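You operate a simulated robot arm through the tools that you are given. There is no shell and no other tool. Be economical: measure what you need, move in short steps, check, and stop when the job is done.

Carry out the task below with a simulated robot arm. There is one attempt and no reset: what you move stays moved.

TASK
Put the red paintbrush on top of the red carton. Then take the yellow tamper and put it on top of the purple box on the long table.
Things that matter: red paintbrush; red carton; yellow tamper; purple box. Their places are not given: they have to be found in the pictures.

It is judged by the outcome, as a careful person would: the job done as asked, and still so three seconds after it is handed in. It fails if anything else is knocked over, pushed out of place, dropped, spilled or broken.

THE ROBOT
A 7-joint arm with a two-finger parallel gripper, fixed in place. Base frame: the origin is at the foot of the arm, x ahead of it, y to its left, z up; the work surface is at about z = 0. Lengths are in cm, angles in degrees, forces in N, time in s.
With the tool pointing down near the work surface it reaches from about 22 to 58 cm from the base axis. Its first joint turns from -66.0 to 66.0 degrees. Payload 2.5 kg.
Tool frame: the origin (TCP) lies between the finger pads and is the grasp point; the fingertips stand 2.3 cm ahead of it; z points along the fingers, y is the line along which they close. The gripper opens to 9.4 cm. The fingers are 3.8 cm wide and 1 cm thick; the gripper's body (5.4 by 9.6 cm) begins 3.9 cm behind the TCP.
Orientation is told as [roll, pitch, yaw] about the base's x, y, z axes, in that order, counted from this pose: with the fingers straight down and closing along the base's y, the tool's x points along the base's -x, its y along +y and its z along -z.

THE INTERFACE
- The arm moves only by the tool apply_moves. Its argument "rows" is a list of rows, each an object of numbers (a shift or turn left out is 0, a gripper value left out holds the last): "tx", "ty", "tz": the shift along the tool's x, y, z in cm; "rx", "ry", "rz": the turn, a rotation vector about the tool's x, y, z in degrees; "grip": the finger opening in cm, from 0 to 9.4. In form: [{"tx": .., "ty": .., "tz": .., "rx": .., "ry": .., "rz": .., "grip": ..}, ...]. A call has 1 to 10 rows; each row is the pose to reach, as a shift and turn from the pose commanded when the call began, along the tool's axes at that moment. A row lasts 0.2 s, in which the tool goes at most 5 cm and 8.6 degrees; a call with a longer step from one row to the next is refused whole, and so is a gripper value outside its range. A pose out of reach is approached as far as the arm can. The call stops where the force on the tool passes 40 N (or 10 N more than at its start, if that is more) or the arm is blocked; 0.2 s more then pass. The fingers move at their own pace (about 10.8 cm/s each) and stop on an object; they squeeze with about 43 N. The grip force told is the motor's: it shows also when the fingers shut on nothing. Time passes only in rows, and 0.2 s behind the last, so rows that repeat a pose let the fingers close. It gives the time, the measured TCP pose, the force on the tool (base axes), the opening and the grip force at its end, in the units of the frame above (readings bear some noise).
- Cameras (640 x 400 px; columns grow to the right, rows downward): "scene" is fixed at [8.46, -39.88, 53.06]; the picture's right is [0.99, -0.17, 0.00], its down [-0.11, -0.66, -0.74] and it looks along [0.13, 0.73, -0.67] (base axes); focal length 225 px, centre (320, 200). "wrist" rides on the gripper at [-3.9, 0, -4.4] in the tool frame; the picture's right is [0.00, -1.00, 0.00], its down [0.97, 0.00, -0.24] and it looks along [0.24, 0.00, 0.97] (tool axes); focal length 218 px, centre (320, 200).
- grab_frame(camera): a new picture of that camera. No time passes.
- locate(camera, pixels): for up to 12 pixels [column, row] of the newest picture of that camera ("zoom" is the newest enlarged one), the place [x, y, z] in the base frame of the surface seen there, good to about 0.2 cm. No time passes.
- close_up(camera, box): a new picture of the part [left, top, right, bottom] of that camera's present view, enlarged. No time passes.
- close_job(): hands the job in; it is judged then, once.

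Work in short steps. Measure before you move; look again where a grasp or a placing could have gone wrong, and mend it. You have 80 turns and 46 pictures in all, the two below and enlarged ones among them. Open the gripper and draw the arm clear of the work before you hand the job in, unless the task says otherwise; then end with one line.

The tools are called after "Emit:" by a JSON object that holds its "name" and its "arguments". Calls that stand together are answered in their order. apply_moves: Moves the arm, as the interface text tells. Its arguments: {"type":"object","properties":{"rows":{"type":"array"}},"required":["rows"]} The other tools are called the same way: grab_frame (camera) takes a picture; locate (camera, pixels) gives the place of the surface under pixels of a picture; close_up (camera, box) takes an enlarged picture of a part of a camera's view; close_job () hands the job in.

At the start:

```text
t: 0.0
tool_pos: [23.53, 25.33, 34.8]
ee_rot: [0.1, 0.0, 0.0]
contact_force: [0.4, -0.7, -0.9]
finger_gap: 9.4
grip_force: 0.1
```

scene: 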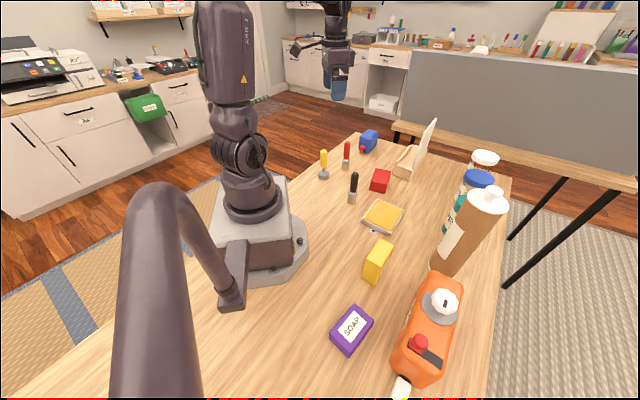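
wrist: 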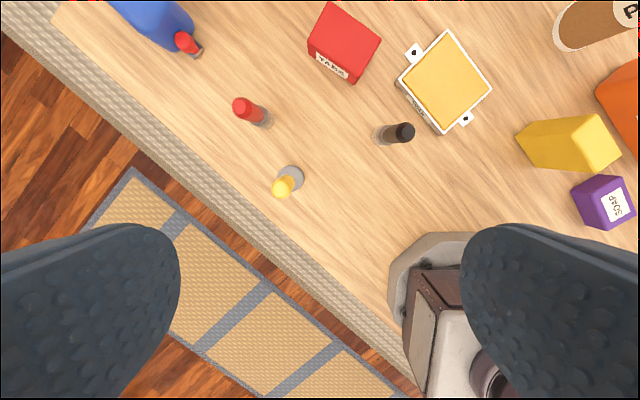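

The scene shows red-handled, yellow-handled and black-handled upright tools near (346,153), (324,163), (353,187), the red carton at (380,180) and a purple box at (352,330). I'll enlarge these and measure them.

Emit:
{"name": "close_up", "arguments": {"camera": "scene", "box": [290, 120, 450, 220]}}

Emit:
{"name": "close_up", "arguments": {"camera": "wrist", "box": [200, 0, 420, 220]}}

Emit:
{"name": "locate", "arguments": {"camera": "wrist", "pixels": [[242, 108], [264, 122], [282, 188], [292, 172], [332, 4], [380, 40], [310, 40], [404, 132], [614, 205], [585, 190], [187, 42], [330, 100]]}}

Emit:
{"name": "locate", "arguments": {"camera": "scene", "pixels": [[346, 144], [346, 166], [324, 151], [324, 175], [379, 173], [380, 186], [352, 306], [373, 319], [331, 333], [347, 354], [353, 326], [354, 174]]}}

```text
4.00 times, centred on (370, 170) of scene
```

zoom: 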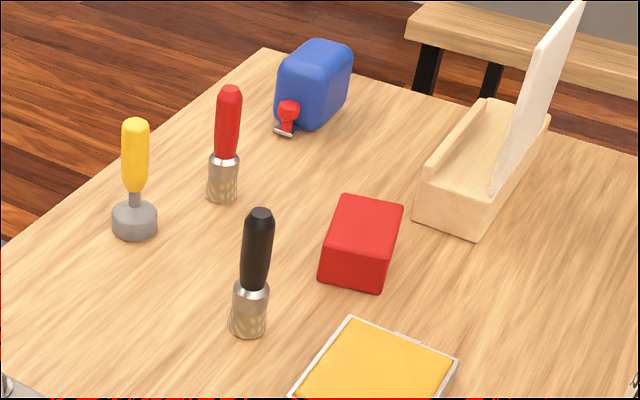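

```text
1.82 times, centred on (310, 110) of wrist
```

zoom: 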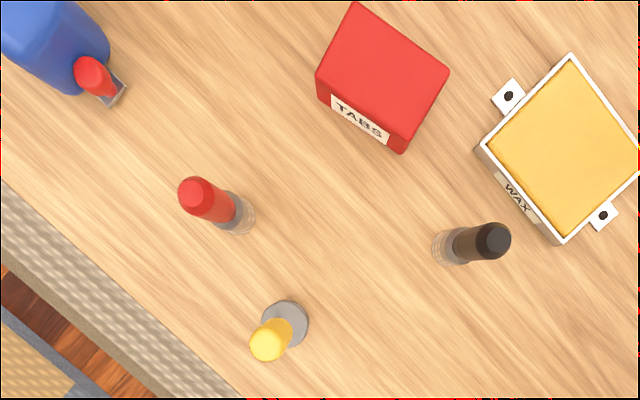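

```text
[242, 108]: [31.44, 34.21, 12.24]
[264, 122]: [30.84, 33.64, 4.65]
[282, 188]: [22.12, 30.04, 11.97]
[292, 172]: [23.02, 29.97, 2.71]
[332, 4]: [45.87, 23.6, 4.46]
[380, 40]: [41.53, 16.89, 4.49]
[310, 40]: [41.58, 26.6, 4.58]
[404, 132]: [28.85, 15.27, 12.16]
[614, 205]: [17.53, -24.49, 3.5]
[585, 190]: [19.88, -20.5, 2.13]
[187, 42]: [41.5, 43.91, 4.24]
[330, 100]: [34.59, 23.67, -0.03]
```

```text
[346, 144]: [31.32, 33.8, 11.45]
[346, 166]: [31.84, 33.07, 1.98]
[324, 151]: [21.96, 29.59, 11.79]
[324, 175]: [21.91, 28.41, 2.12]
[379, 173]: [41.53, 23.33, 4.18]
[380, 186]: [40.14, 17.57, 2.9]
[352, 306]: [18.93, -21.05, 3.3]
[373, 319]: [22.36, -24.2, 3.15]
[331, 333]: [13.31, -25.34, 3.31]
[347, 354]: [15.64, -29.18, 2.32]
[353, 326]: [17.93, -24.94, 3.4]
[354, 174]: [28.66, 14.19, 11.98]
```

The brush axis is near (31.5, 34.1) with its top at z≈12.4. The carton top is centred at about (41.5, 21.7, 4.5). I move above the brush and look again.

Emit:
{"name": "apply_moves", "arguments": {"rows": [{"tx": -2, "ty": 2.2, "tz": 3.3, "grip": 9.4}, {"tx": -4, "ty": 4.4, "tz": 6.6}, {"tx": -6, "ty": 6.6, "tz": 10}, {"tx": -7.97, "ty": 8.77, "tz": 13.3}, {"tx": -7.97, "ty": 8.77, "tz": 13.8}, {"tx": -7.97, "ty": 8.77, "tz": 13.8}]}}

Emit:
{"name": "grab_frame", "arguments": {"camera": "wrist"}}

Emit:
{"name": "close_up", "arguments": {"camera": "scene", "box": [290, 100, 450, 200]}}

```text
t: 1.4
tool_pos: [31.37, 34.05, 20.89]
ee_rot: [0.0, 0.0, 0.0]
contact_force: [0.3, 0.7, 0.8]
finger_gap: 9.4
grip_force: 0.1
```

```text
41 pictures are left
```

wrist: 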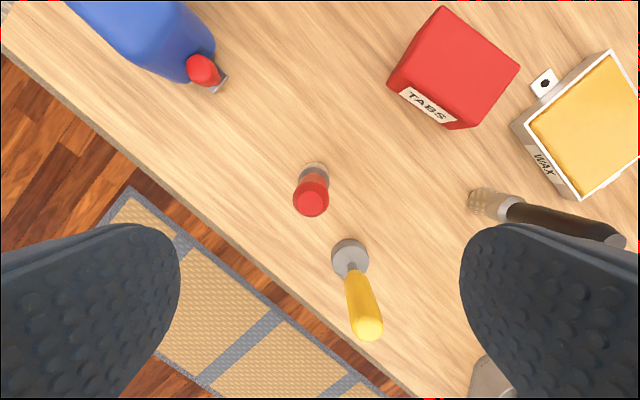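

```text
4.00 times, centred on (370, 150) of scene
```

zoom: 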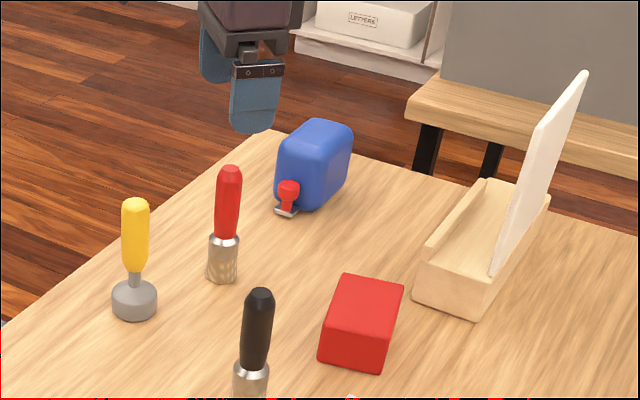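

The brush top is at (311,198) in the wrist view. I measure it, along with the carton corners, the blue bottle's height and the tamper.

Emit:
{"name": "locate", "arguments": {"camera": "wrist", "pixels": [[311, 200], [299, 200], [323, 200], [311, 213], [316, 165], [440, 7], [520, 67], [402, 62], [200, 40], [366, 330], [350, 255], [480, 120]]}}

```text
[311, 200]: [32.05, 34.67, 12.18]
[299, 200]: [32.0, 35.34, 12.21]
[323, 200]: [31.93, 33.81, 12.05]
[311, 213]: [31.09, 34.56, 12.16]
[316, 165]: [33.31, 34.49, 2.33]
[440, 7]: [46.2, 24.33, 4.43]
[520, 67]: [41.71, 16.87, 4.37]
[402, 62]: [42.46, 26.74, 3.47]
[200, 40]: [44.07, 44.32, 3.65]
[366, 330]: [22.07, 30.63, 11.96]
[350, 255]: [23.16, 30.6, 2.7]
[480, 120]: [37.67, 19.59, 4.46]
```

Brush axis refined to (31.8, 34.57), and the carton centre to about (41.8, 21.9). I descend so the TCP is at z≈9.5, then close.

Emit:
{"name": "apply_moves", "arguments": {"rows": [{"tx": -0.4, "ty": 0.5, "tz": 1, "grip": 9.4}, {"tx": -0.4, "ty": 0.5, "tz": 4}, {"tx": -0.4, "ty": 0.5, "tz": 7}, {"tx": -0.4, "ty": 0.5, "tz": 10}, {"tx": -0.4, "ty": 0.5, "tz": 11.4}, {"tx": -0.4, "ty": 0.5, "tz": 11.4}]}}

Emit:
{"name": "grab_frame", "arguments": {"camera": "wrist"}}

```text
t: 2.8
tool_pos: [31.93, 34.63, 9.43]
ee_rot: [0.0, 0.0, 0.0]
contact_force: [0.5, 0.7, -0.1]
finger_gap: 9.4
grip_force: 0.1
```

```text
39 pictures are left
```

wrist: 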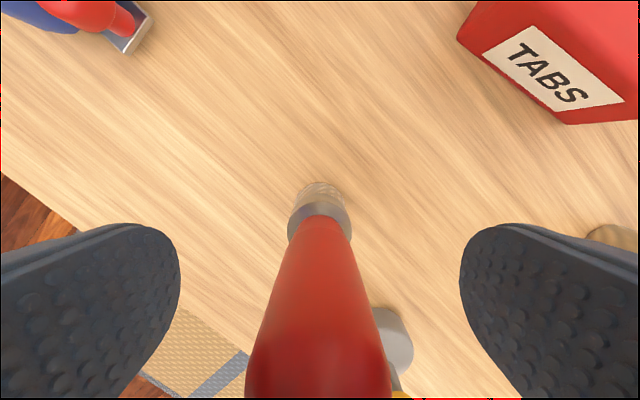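

The brush is centred between the fingers at column 318. I close the gripper.

Emit:
{"name": "apply_moves", "arguments": {"rows": [{"grip": 4}, {"grip": 2.5}, {"grip": 1}, {"grip": 0.5}, {"grip": 0.5}]}}

Emit:
{"name": "grab_frame", "arguments": {"camera": "wrist"}}

```text
t: 4.0
tool_pos: [31.87, 34.68, 9.65]
ee_rot: [0.0, 0.0, 0.0]
contact_force: [0.8, -0.2, 0.9]
finger_gap: 2.39
grip_force: 42.9
```

```text
38 pictures are left
```

wrist: 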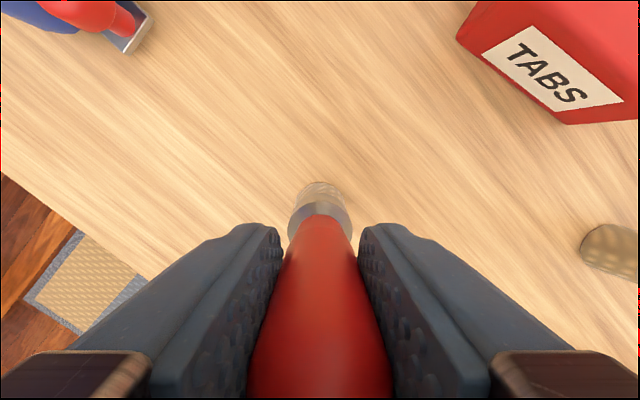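

Grip holds at 2.39 cm with the brush upright. I lift 9 cm straight up.

Emit:
{"name": "apply_moves", "arguments": {"rows": [{"tz": -1}, {"tz": -3}, {"tz": -5}, {"tz": -7}, {"tz": -9}, {"tz": -9}]}}

Emit:
{"name": "close_up", "arguments": {"camera": "scene", "box": [290, 100, 450, 200]}}

```text
t: 5.4
tool_pos: [31.85, 34.59, 18.62]
ee_rot: [0.0, 0.0, 0.0]
contact_force: [0.3, 0.0, -1.4]
finger_gap: 2.37
grip_force: 42.8
```

```text
4.00 times, centred on (370, 150) of scene
```

zoom: 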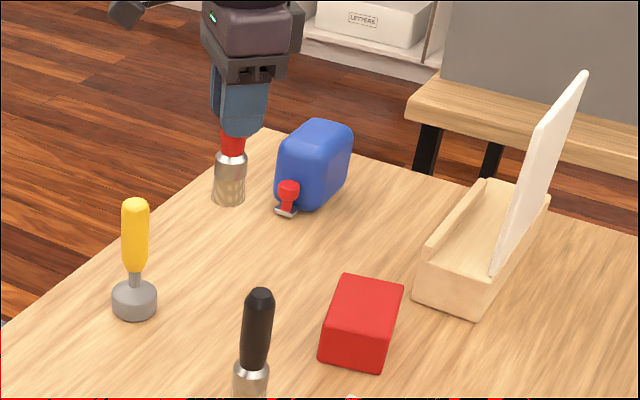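

The brush is lifted and upright. Next I move over the carton centre, about 10 cm in +x and 12.7 cm in −y, checking the white panel's position as well.

Emit:
{"name": "locate", "arguments": {"camera": "zoom", "pixels": [[583, 80], [500, 262], [485, 190], [425, 270], [470, 305], [365, 305]]}}

Emit:
{"name": "apply_moves", "arguments": {"rows": [{"tx": -1.0, "ty": -1.3}, {"tx": -3, "ty": -3.8}, {"tx": -5, "ty": -6.4}, {"tx": -7, "ty": -9}, {"tx": -9, "ty": -11.5}, {"tx": -9.95, "ty": -12.7}, {"tx": -9.95, "ty": -12.7}]}}

Emit:
{"name": "grab_frame", "arguments": {"camera": "wrist"}}

Emit:
{"name": "close_up", "arguments": {"camera": "scene", "box": [310, 100, 470, 200]}}

```text
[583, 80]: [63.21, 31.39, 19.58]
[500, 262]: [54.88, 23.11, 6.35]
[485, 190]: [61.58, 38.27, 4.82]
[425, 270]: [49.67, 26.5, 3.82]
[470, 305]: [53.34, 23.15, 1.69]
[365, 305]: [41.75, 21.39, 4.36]
```

```text
t: 7.0
tool_pos: [41.79, 21.69, 18.65]
ee_rot: [0.0, 0.0, 0.0]
contact_force: [-0.3, 0.6, -1.4]
finger_gap: 2.33
grip_force: 42.9
```

```text
36 pictures are left
```

wrist: 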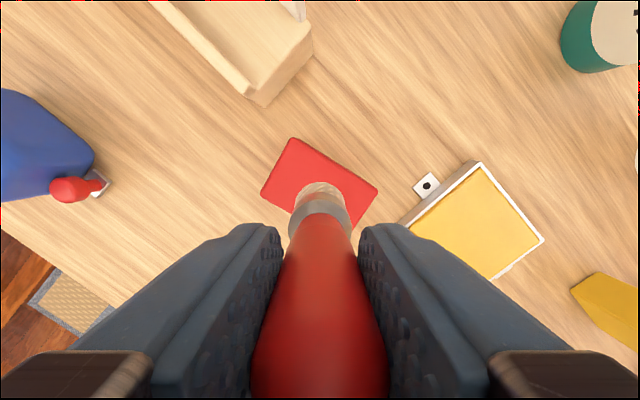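

```text
4.00 times, centred on (390, 150) of scene
```

zoom: 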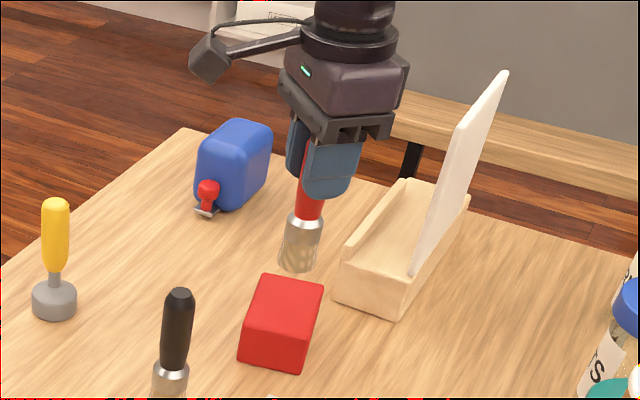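

Carton corners in the wrist view are (293,138), (378,190) and (262,192). I measure them to refine the centre, then descend to about 0.7 cm above contact.

Emit:
{"name": "locate", "arguments": {"camera": "wrist", "pixels": [[293, 140], [376, 191], [264, 192], [355, 221]]}}

Emit:
{"name": "apply_moves", "arguments": {"rows": [{"tz": 1}, {"tz": 2.5}, {"tz": 3.6}, {"tz": 3.6}]}}

Emit:
{"name": "grab_frame", "arguments": {"camera": "wrist"}}

Emit:
{"name": "close_up", "arguments": {"camera": "scene", "box": [330, 120, 450, 200]}}

```text
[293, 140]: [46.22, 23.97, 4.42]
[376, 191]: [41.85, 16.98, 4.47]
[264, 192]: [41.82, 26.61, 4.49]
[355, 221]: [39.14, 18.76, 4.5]
```

```text
t: 8.0
tool_pos: [41.78, 21.82, 15.04]
ee_rot: [0.0, 0.1, -0.1]
contact_force: [0.1, -0.2, -0.5]
finger_gap: 2.39
grip_force: 43.1
```

```text
34 pictures are left
```

wrist: 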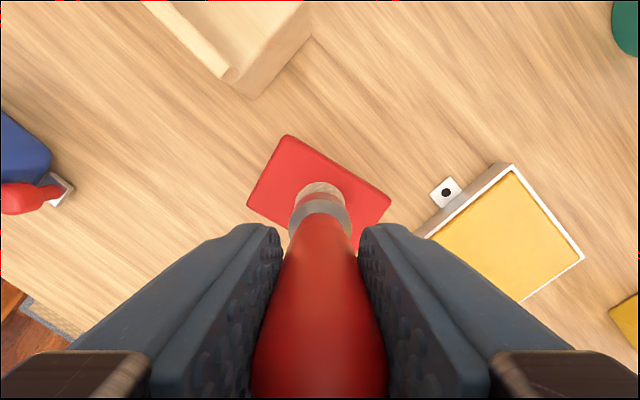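

```text
5.00 times, centred on (390, 160) of scene
```

zoom: 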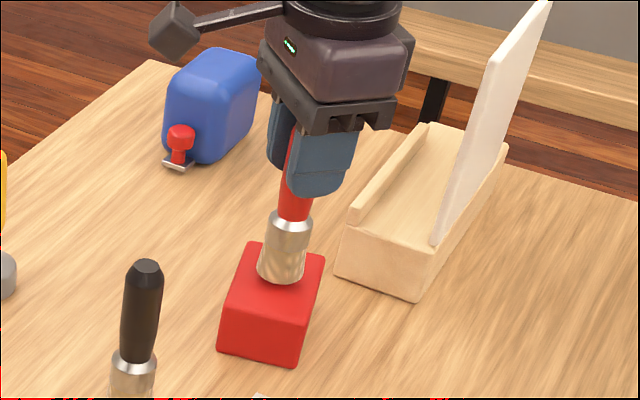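

The brush stands over the carton centre (41.8, 21.8) with about 0.9 cm to go. I lower gently.

Emit:
{"name": "apply_moves", "arguments": {"rows": [{"tz": 0.3}, {"tz": 0.6}, {"tz": 0.8}, {"tz": 0.8}]}}

Emit:
{"name": "close_up", "arguments": {"camera": "scene", "box": [350, 140, 414, 204]}}

```text
t: 9.0
tool_pos: [41.92, 21.8, 14.32]
ee_rot: [0.0, -0.1, 0.0]
contact_force: [-6.4, -2.7, 22.4]
finger_gap: 2.38
grip_force: 43.2
```

```text
6.25 times, centred on (382, 172) of scene
```

zoom: 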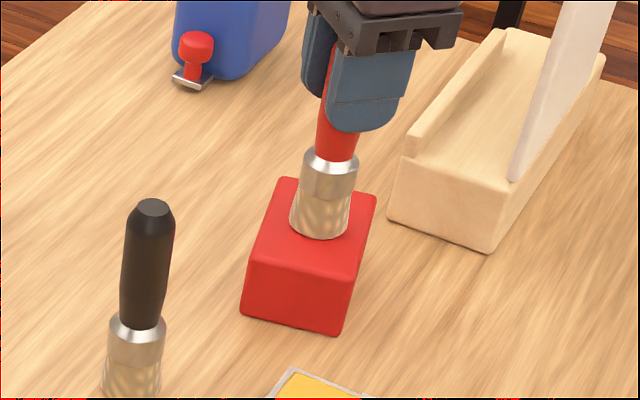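

Contact is felt (22 N up). I ease up slightly, then open slowly.

Emit:
{"name": "apply_moves", "arguments": {"rows": [{"tz": -0.15}, {"tz": -0.15}, {"tz": -0.15, "grip": 2.8}, {"tz": -0.15, "grip": 3.4}, {"tz": -0.15, "grip": 5}, {"tz": -0.15, "grip": 7}, {"tz": -0.15, "grip": 7}]}}

Emit:
{"name": "close_up", "arguments": {"camera": "scene", "box": [350, 140, 414, 204]}}

Emit:
{"name": "grab_frame", "arguments": {"camera": "wrist"}}

```text
t: 10.6
tool_pos: [41.84, 21.79, 14.4]
ee_rot: [0.0, 0.1, 0.0]
contact_force: [-0.7, 0.3, -0.8]
finger_gap: 7.01
grip_force: 0.0
```

```text
6.25 times, centred on (382, 172) of scene
```

zoom: 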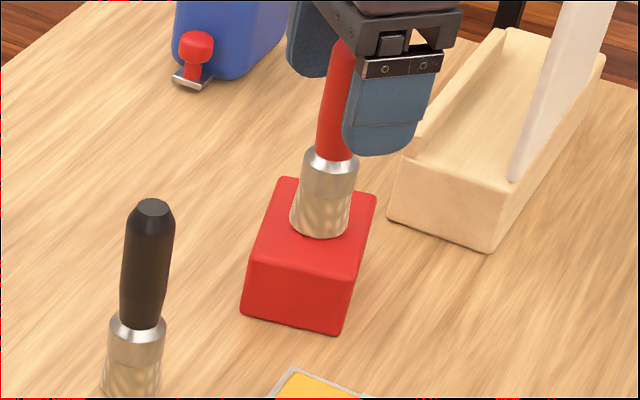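

```text
30 pictures are left
```

wrist: 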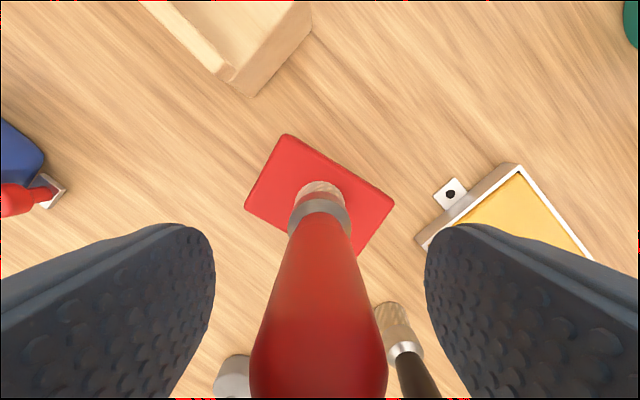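

The brush stands free and stable. I rise straight up, then travel above the tamper near (22.4, 30.3).

Emit:
{"name": "apply_moves", "arguments": {"rows": [{"tz": -1, "grip": 7}, {"tz": -4}, {"tz": -7.5}, {"tz": -10}, {"tx": 4, "ty": 1.7, "tz": -10}, {"tx": 8, "ty": 3.4, "tz": -10}, {"tx": 12, "ty": 5.1, "tz": -10}, {"tx": 16, "ty": 6.8, "tz": -10, "grip": 9.4}, {"tx": 19.4, "ty": 8.5, "tz": -10}, {"tx": 19.4, "ty": 8.5, "tz": -10}]}}

Emit:
{"name": "grab_frame", "arguments": {"camera": "wrist"}}

Emit:
{"name": "close_up", "arguments": {"camera": "scene", "box": [290, 110, 418, 190]}}

```text
t: 12.8
tool_pos: [22.39, 30.3, 24.43]
ee_rot: [-0.1, 0.0, -0.1]
contact_force: [-0.2, -0.3, 0.3]
finger_gap: 9.38
grip_force: 0.0
```

```text
29 pictures are left
```

wrist: 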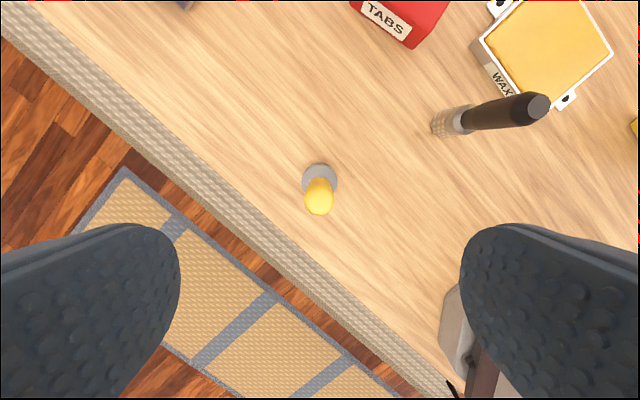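

```text
5.00 times, centred on (354, 150) of scene
```

zoom: 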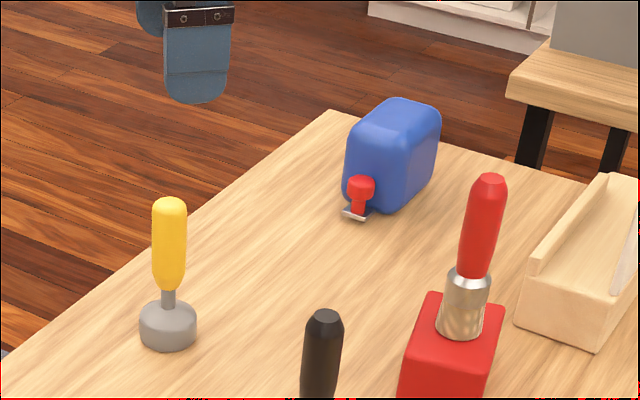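

The tamper handle is at (318,197) in the wrist view with the disk behind it. I measure its axis.

Emit:
{"name": "locate", "arguments": {"camera": "wrist", "pixels": [[318, 200], [308, 200], [328, 200], [318, 190], [318, 210], [320, 166], [305, 180], [335, 180]]}}

Emit:
{"name": "locate", "arguments": {"camera": "zoom", "pixels": [[170, 202], [168, 250], [168, 285], [150, 312], [186, 312], [168, 340]]}}

```text
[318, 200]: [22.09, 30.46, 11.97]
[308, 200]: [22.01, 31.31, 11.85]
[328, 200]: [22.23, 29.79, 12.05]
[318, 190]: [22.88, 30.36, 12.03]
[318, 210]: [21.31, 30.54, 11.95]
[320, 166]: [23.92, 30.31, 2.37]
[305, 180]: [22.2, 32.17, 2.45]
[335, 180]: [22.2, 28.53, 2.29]
```

```text
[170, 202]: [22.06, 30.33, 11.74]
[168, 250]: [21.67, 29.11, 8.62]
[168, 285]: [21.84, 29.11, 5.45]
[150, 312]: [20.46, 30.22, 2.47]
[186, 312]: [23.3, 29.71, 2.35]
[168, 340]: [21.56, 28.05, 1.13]
```

The tamper axis is at about (22.15, 30.4). I descend to z≈9.3 around the handle and close.

Emit:
{"name": "apply_moves", "arguments": {"rows": [{"tx": 0.2, "ty": 0.1, "tz": 3, "grip": 9.4}, {"tx": 0.2, "ty": 0.1, "tz": 7}, {"tx": 0.2, "ty": 0.1, "tz": 11}, {"tx": 0.2, "ty": 0.1, "tz": 14}, {"tx": 0.2, "ty": 0.1, "tz": 15.1}, {"tx": 0.2, "ty": 0.1, "tz": 15.1}]}}

Emit:
{"name": "grab_frame", "arguments": {"camera": "wrist"}}

```text
t: 14.2
tool_pos: [22.29, 30.46, 9.27]
ee_rot: [0.1, -0.1, 0.0]
contact_force: [-0.8, -0.1, 0.0]
finger_gap: 9.37
grip_force: 0.0
```

```text
27 pictures are left
```

wrist: 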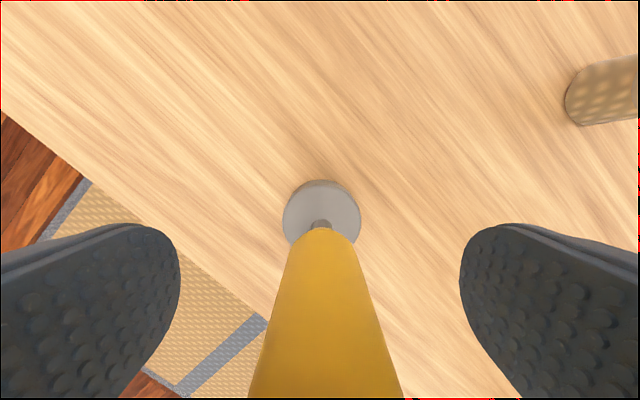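

The tamper is centred, so I close and lift 2 cm to check.

Emit:
{"name": "apply_moves", "arguments": {"rows": [{"grip": 4}, {"grip": 2.5}, {"grip": 1}, {"grip": 0.5}, {"grip": 0.5}, {"tz": -1}, {"tz": -2}, {"tz": -2}]}}

Emit:
{"name": "grab_frame", "arguments": {"camera": "scene"}}

```text
t: 16.0
tool_pos: [22.2, 30.45, 11.19]
ee_rot: [0.0, 0.0, 0.0]
contact_force: [0.2, 0.2, -0.8]
finger_gap: 2.45
grip_force: 43.0
```

```text
26 pictures are left
```

scene: 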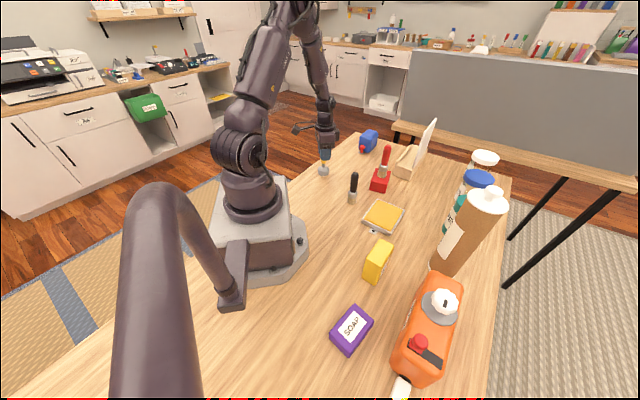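

The tamper is held. I check the dark curved pipe on the left, the jug and the bottles as obstacles before travelling to the purple box.

Emit:
{"name": "locate", "arguments": {"camera": "scene", "pixels": [[150, 195], [150, 300], [150, 380], [185, 240], [232, 290], [235, 250], [444, 300], [419, 343], [375, 245], [488, 195], [405, 380], [190, 380]]}}

Emit:
{"name": "close_up", "arguments": {"camera": "scene", "box": [290, 270, 450, 370]}}

Emit:
{"name": "locate", "arguments": {"camera": "zoom", "pixels": [[250, 145], [325, 195], [237, 310], [170, 250], [250, 220]]}}

```text
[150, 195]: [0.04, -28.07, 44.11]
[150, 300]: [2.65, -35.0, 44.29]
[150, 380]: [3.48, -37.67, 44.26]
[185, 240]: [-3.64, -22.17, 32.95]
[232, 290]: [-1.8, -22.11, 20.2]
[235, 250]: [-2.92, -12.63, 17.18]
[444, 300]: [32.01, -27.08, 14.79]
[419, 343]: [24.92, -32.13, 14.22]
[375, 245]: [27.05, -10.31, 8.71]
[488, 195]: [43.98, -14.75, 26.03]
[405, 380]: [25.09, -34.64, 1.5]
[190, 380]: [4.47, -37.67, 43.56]
```

```text
4.00 times, centred on (370, 320) of scene
```

zoom: 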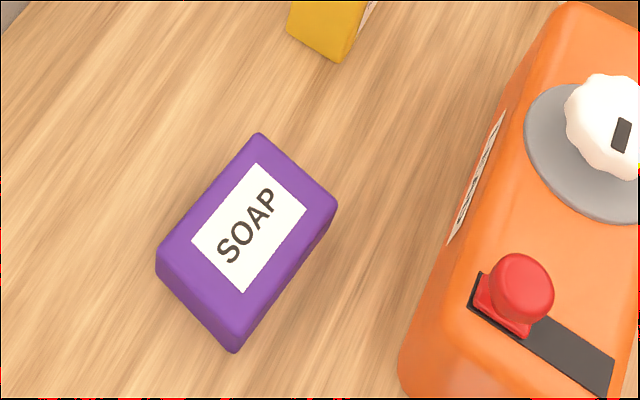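

```text
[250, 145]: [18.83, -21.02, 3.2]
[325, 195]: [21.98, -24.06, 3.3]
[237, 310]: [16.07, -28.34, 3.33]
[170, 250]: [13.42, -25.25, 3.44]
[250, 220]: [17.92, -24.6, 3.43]
```

The box centre is (17.6, -24.7) with its top at z≈3.4. I check the jug's near edges and the gripper's side protrusion for clearance.

Emit:
{"name": "locate", "arguments": {"camera": "zoom", "pixels": [[405, 355], [450, 265], [500, 120], [560, 20], [410, 385], [520, 280], [440, 330]]}}

Emit:
{"name": "close_up", "arguments": {"camera": "scene", "box": [270, 80, 366, 190]}}

Emit:
{"name": "locate", "arguments": {"camera": "scene", "pixels": [[297, 132], [310, 128], [326, 125], [325, 108]]}}

```text
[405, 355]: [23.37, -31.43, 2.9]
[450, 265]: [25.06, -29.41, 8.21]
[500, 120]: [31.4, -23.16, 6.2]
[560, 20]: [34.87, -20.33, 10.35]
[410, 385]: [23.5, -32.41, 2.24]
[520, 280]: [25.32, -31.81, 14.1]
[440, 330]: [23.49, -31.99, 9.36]
```

```text
3.64 times, centred on (318, 135) of scene
```

zoom: 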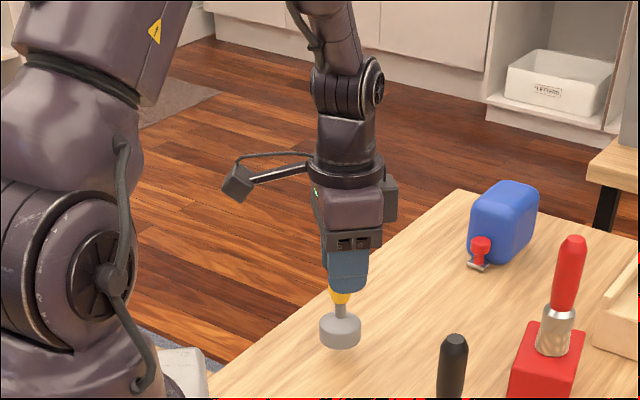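

```text
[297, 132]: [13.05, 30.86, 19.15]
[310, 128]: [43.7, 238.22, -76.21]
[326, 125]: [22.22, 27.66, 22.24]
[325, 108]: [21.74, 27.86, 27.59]
```

The path is clear at height. I lift to z≈26 and then swing around the base with the tool orientation held.

Emit:
{"name": "apply_moves", "arguments": {"rows": [{"tz": -4}, {"tz": -8}, {"tz": -12}, {"tz": -15}, {"tz": -15, "tx": -2.2, "ty": -3.1}, {"tz": -15, "tx": -4.4, "ty": -6.2}, {"tz": -15, "tx": -6.6, "ty": -9.3}, {"tz": -15, "tx": -8.8, "ty": -12.4}, {"tz": -15, "tx": -10.8, "ty": -15.4}, {"tz": -15, "tx": -10.8, "ty": -15.4}]}}

Emit:
{"name": "apply_moves", "arguments": {"rows": [{"tx": -0.25, "ty": -3.5}, {"tx": -0.5, "ty": -7}, {"tx": -0.75, "ty": -10.5}, {"tx": -1, "ty": -14}, {"tx": 0.5, "ty": -17.5}, {"tx": 2, "ty": -21}, {"tx": 3.5, "ty": -24.5}, {"tx": 5, "ty": -28}, {"tx": 5, "ty": -28}]}}

Emit:
{"name": "grab_frame", "arguments": {"camera": "scene"}}

```text
t: 18.2
tool_pos: [33.09, 15.16, 26.1]
ee_rot: [0.1, 0.0, 0.0]
contact_force: [0.1, 0.1, -0.9]
finger_gap: 2.48
grip_force: 43.2
```

```text
t: 20.2
tool_pos: [28.01, -12.9, 26.25]
ee_rot: [0.0, 0.0, 0.0]
contact_force: [-0.1, -0.5, -0.1]
finger_gap: 2.48
grip_force: 43.3
```

```text
23 pictures are left
```

scene: 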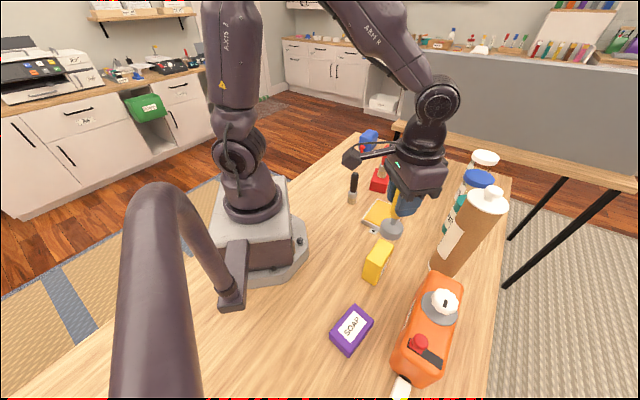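

All held well. I continue to above the purple box.

Emit:
{"name": "apply_moves", "arguments": {"rows": [{"tx": 2.6, "ty": -2.9}, {"tx": 5.2, "ty": -5.9}, {"tx": 7.8, "ty": -8.8}, {"tx": 10.4, "ty": -11.8}, {"tx": 10.4, "ty": -11.8}]}}

Emit:
{"name": "grab_frame", "arguments": {"camera": "scene"}}

Emit:
{"name": "grab_frame", "arguments": {"camera": "wrist"}}

```text
t: 21.4
tool_pos: [17.71, -24.79, 26.18]
ee_rot: [-0.1, 0.1, -0.1]
contact_force: [-0.5, 0.1, -0.7]
finger_gap: 2.47
grip_force: 42.6
```

```text
22 pictures are left
```

scene: 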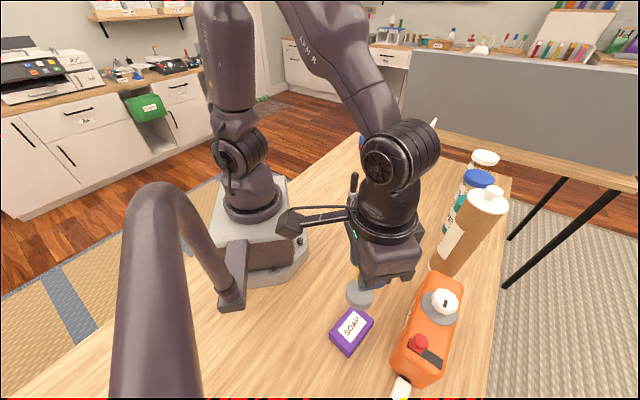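

```text
21 pictures are left
```

wrist: 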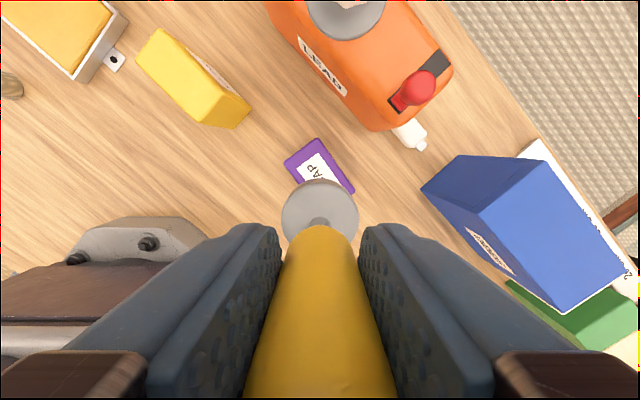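

A tall blue box has appeared at the right of the wrist view. I measure it and the purple box corners before descending.

Emit:
{"name": "locate", "arguments": {"camera": "wrist", "pixels": [[424, 190], [460, 158], [480, 225], [545, 165], [560, 305], [400, 90], [319, 140], [286, 160], [353, 190], [420, 145], [245, 110]]}}

```text
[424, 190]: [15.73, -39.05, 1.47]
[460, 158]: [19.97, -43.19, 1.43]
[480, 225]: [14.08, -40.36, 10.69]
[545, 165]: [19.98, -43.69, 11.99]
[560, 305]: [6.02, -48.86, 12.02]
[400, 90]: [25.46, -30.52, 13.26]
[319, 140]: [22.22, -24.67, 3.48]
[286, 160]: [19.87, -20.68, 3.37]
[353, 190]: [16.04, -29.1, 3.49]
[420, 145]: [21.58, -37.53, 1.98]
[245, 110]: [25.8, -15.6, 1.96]
```

The blue box is 14 cm away, and the purple box centre (17.7, -24.8) sits under the TCP. I descend to about 1 cm above contact.

Emit:
{"name": "apply_moves", "arguments": {"rows": [{"tz": 3}, {"tz": 6}, {"tz": 9}, {"tz": 11.5}, {"tz": 12.5}, {"tz": 12.5}]}}

Emit:
{"name": "grab_frame", "arguments": {"camera": "wrist"}}

Emit:
{"name": "close_up", "arguments": {"camera": "scene", "box": [290, 270, 450, 370]}}

```text
t: 22.8
tool_pos: [17.66, -24.69, 13.72]
ee_rot: [-0.1, 0.2, 0.0]
contact_force: [1.1, 0.0, -0.3]
finger_gap: 2.43
grip_force: 42.8
```

```text
20 pictures are left
```

wrist: 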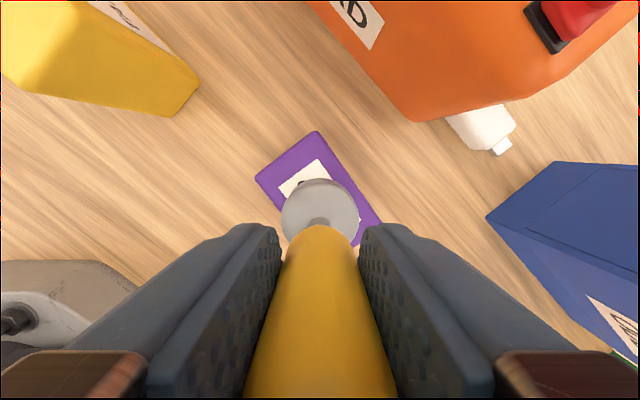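

```text
4.00 times, centred on (370, 320) of scene
```

zoom: 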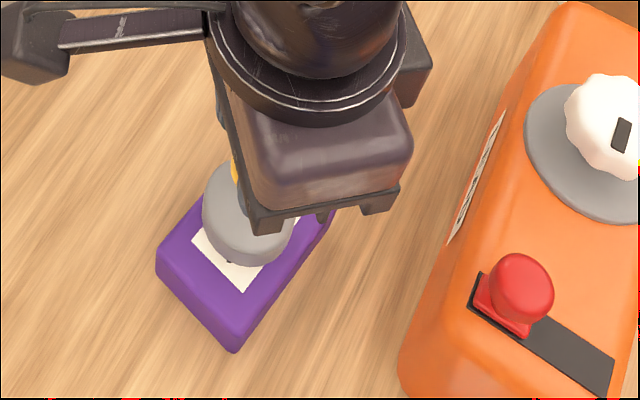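

The disk is aligned over the box centre. I lower gently to contact.

Emit:
{"name": "apply_moves", "arguments": {"rows": [{"tz": 0.4}, {"tz": 0.8}, {"tz": 1.0}, {"tz": 1.0}]}}

```text
t: 23.8
tool_pos: [17.74, -24.8, 12.73]
ee_rot: [-0.1, -0.1, 0.0]
contact_force: [-2.4, 5.2, 27.7]
finger_gap: 2.45
grip_force: 43.0
```

Contact is felt at 28 N. I ease back a little, then open slowly.

Emit:
{"name": "apply_moves", "arguments": {"rows": [{"tz": -0.12}, {"tz": -0.12}, {"tz": -0.12, "grip": 2.8}, {"tz": -0.12, "grip": 3.4}, {"tz": -0.12, "grip": 5}, {"tz": -0.12, "grip": 6.5}, {"tz": -0.12, "grip": 6.5}]}}

Emit:
{"name": "grab_frame", "arguments": {"camera": "wrist"}}

```text
t: 25.4
tool_pos: [17.57, -24.59, 12.82]
ee_rot: [0.1, 0.0, 0.1]
contact_force: [-0.3, -0.4, 0.9]
finger_gap: 6.48
grip_force: 0.1
```

```text
18 pictures are left
```

wrist: 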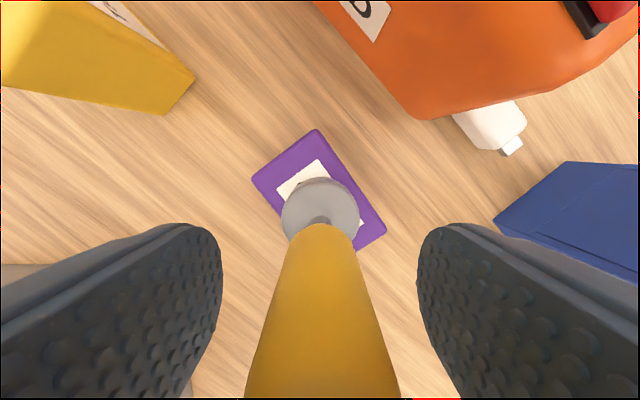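

The tamper stands free on the box. I rise straight up and then retreat along the way I came.

Emit:
{"name": "apply_moves", "arguments": {"rows": [{"tz": -1, "grip": 6.5}, {"tz": -4}, {"tz": -8}, {"tz": -12}, {"tz": -15}, {"tz": -15, "tx": -2.6, "ty": 2.9}, {"tz": -15, "tx": -5.2, "ty": 5.9}, {"tz": -15, "tx": -7.8, "ty": 8.8}, {"tz": -15, "tx": -10.4, "ty": 11.8}, {"tz": -15, "tx": -10.4, "ty": 11.8}]}}

Emit:
{"name": "grab_frame", "arguments": {"camera": "scene"}}

Emit:
{"name": "close_up", "arguments": {"camera": "scene", "box": [290, 270, 450, 370]}}

```text
t: 27.6
tool_pos: [28.02, -12.81, 27.75]
ee_rot: [0.0, 0.0, 0.0]
contact_force: [-0.1, 0.1, 0.2]
finger_gap: 6.5
grip_force: 0.1
```

```text
17 pictures are left
```

scene: 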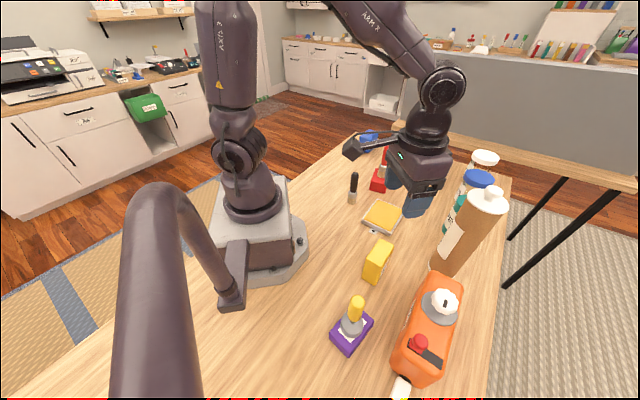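

```text
4.00 times, centred on (370, 320) of scene
```

zoom: 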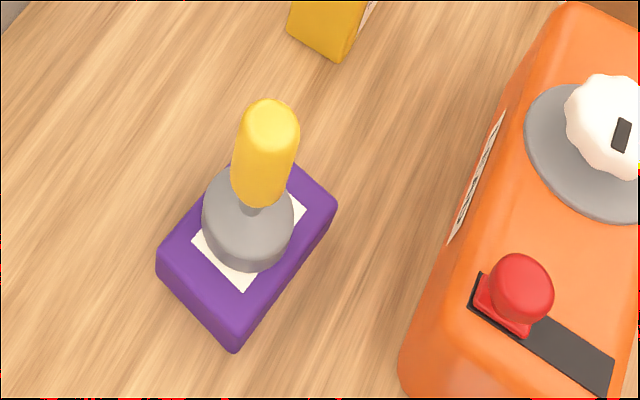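

The tamper is standing well on the purple box. I raise the arm clear and confirm the brush is still in place.

Emit:
{"name": "apply_moves", "arguments": {"rows": [{"tz": -3, "ty": 3}, {"tz": -6, "ty": 6}, {"tz": -8, "ty": 9, "tx": 2}, {"tz": -8, "ty": 12, "tx": 4}, {"tz": -8, "ty": 12, "tx": 4}]}}

Emit:
{"name": "grab_frame", "arguments": {"camera": "scene"}}

Emit:
{"name": "grab_frame", "arguments": {"camera": "wrist"}}

```text
t: 28.8
tool_pos: [24.06, -1.06, 35.98]
ee_rot: [0.0, -0.1, 0.0]
contact_force: [0.0, -0.8, -0.8]
finger_gap: 6.51
grip_force: 0.0
```

```text
15 pictures are left
```

scene: 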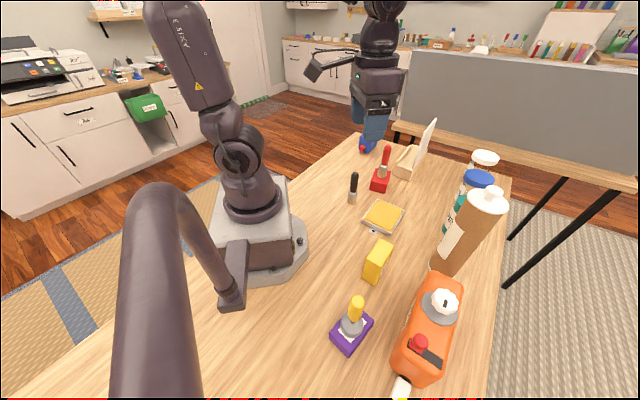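

```text
14 pictures are left
```

wrist: 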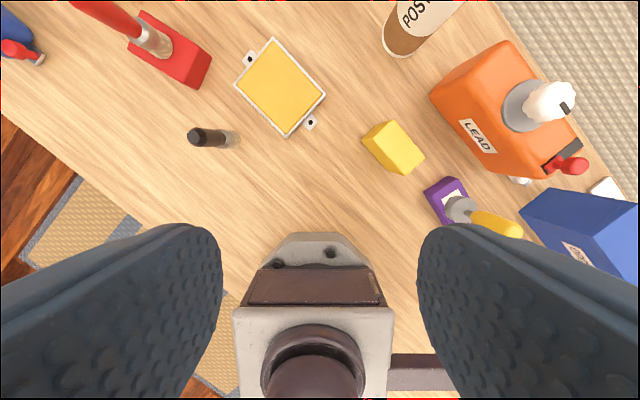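

Both items stand in place, nothing else has moved, and the gripper is open and clear. I hand the job in.

Emit:
{"name": "close_job", "arguments": {}}

```text
The job is handed in.
```

The red paintbrush is standing on the red carton and the yellow tamper is standing on the purple box; the last pictures show both upright and nothing else disturbed.
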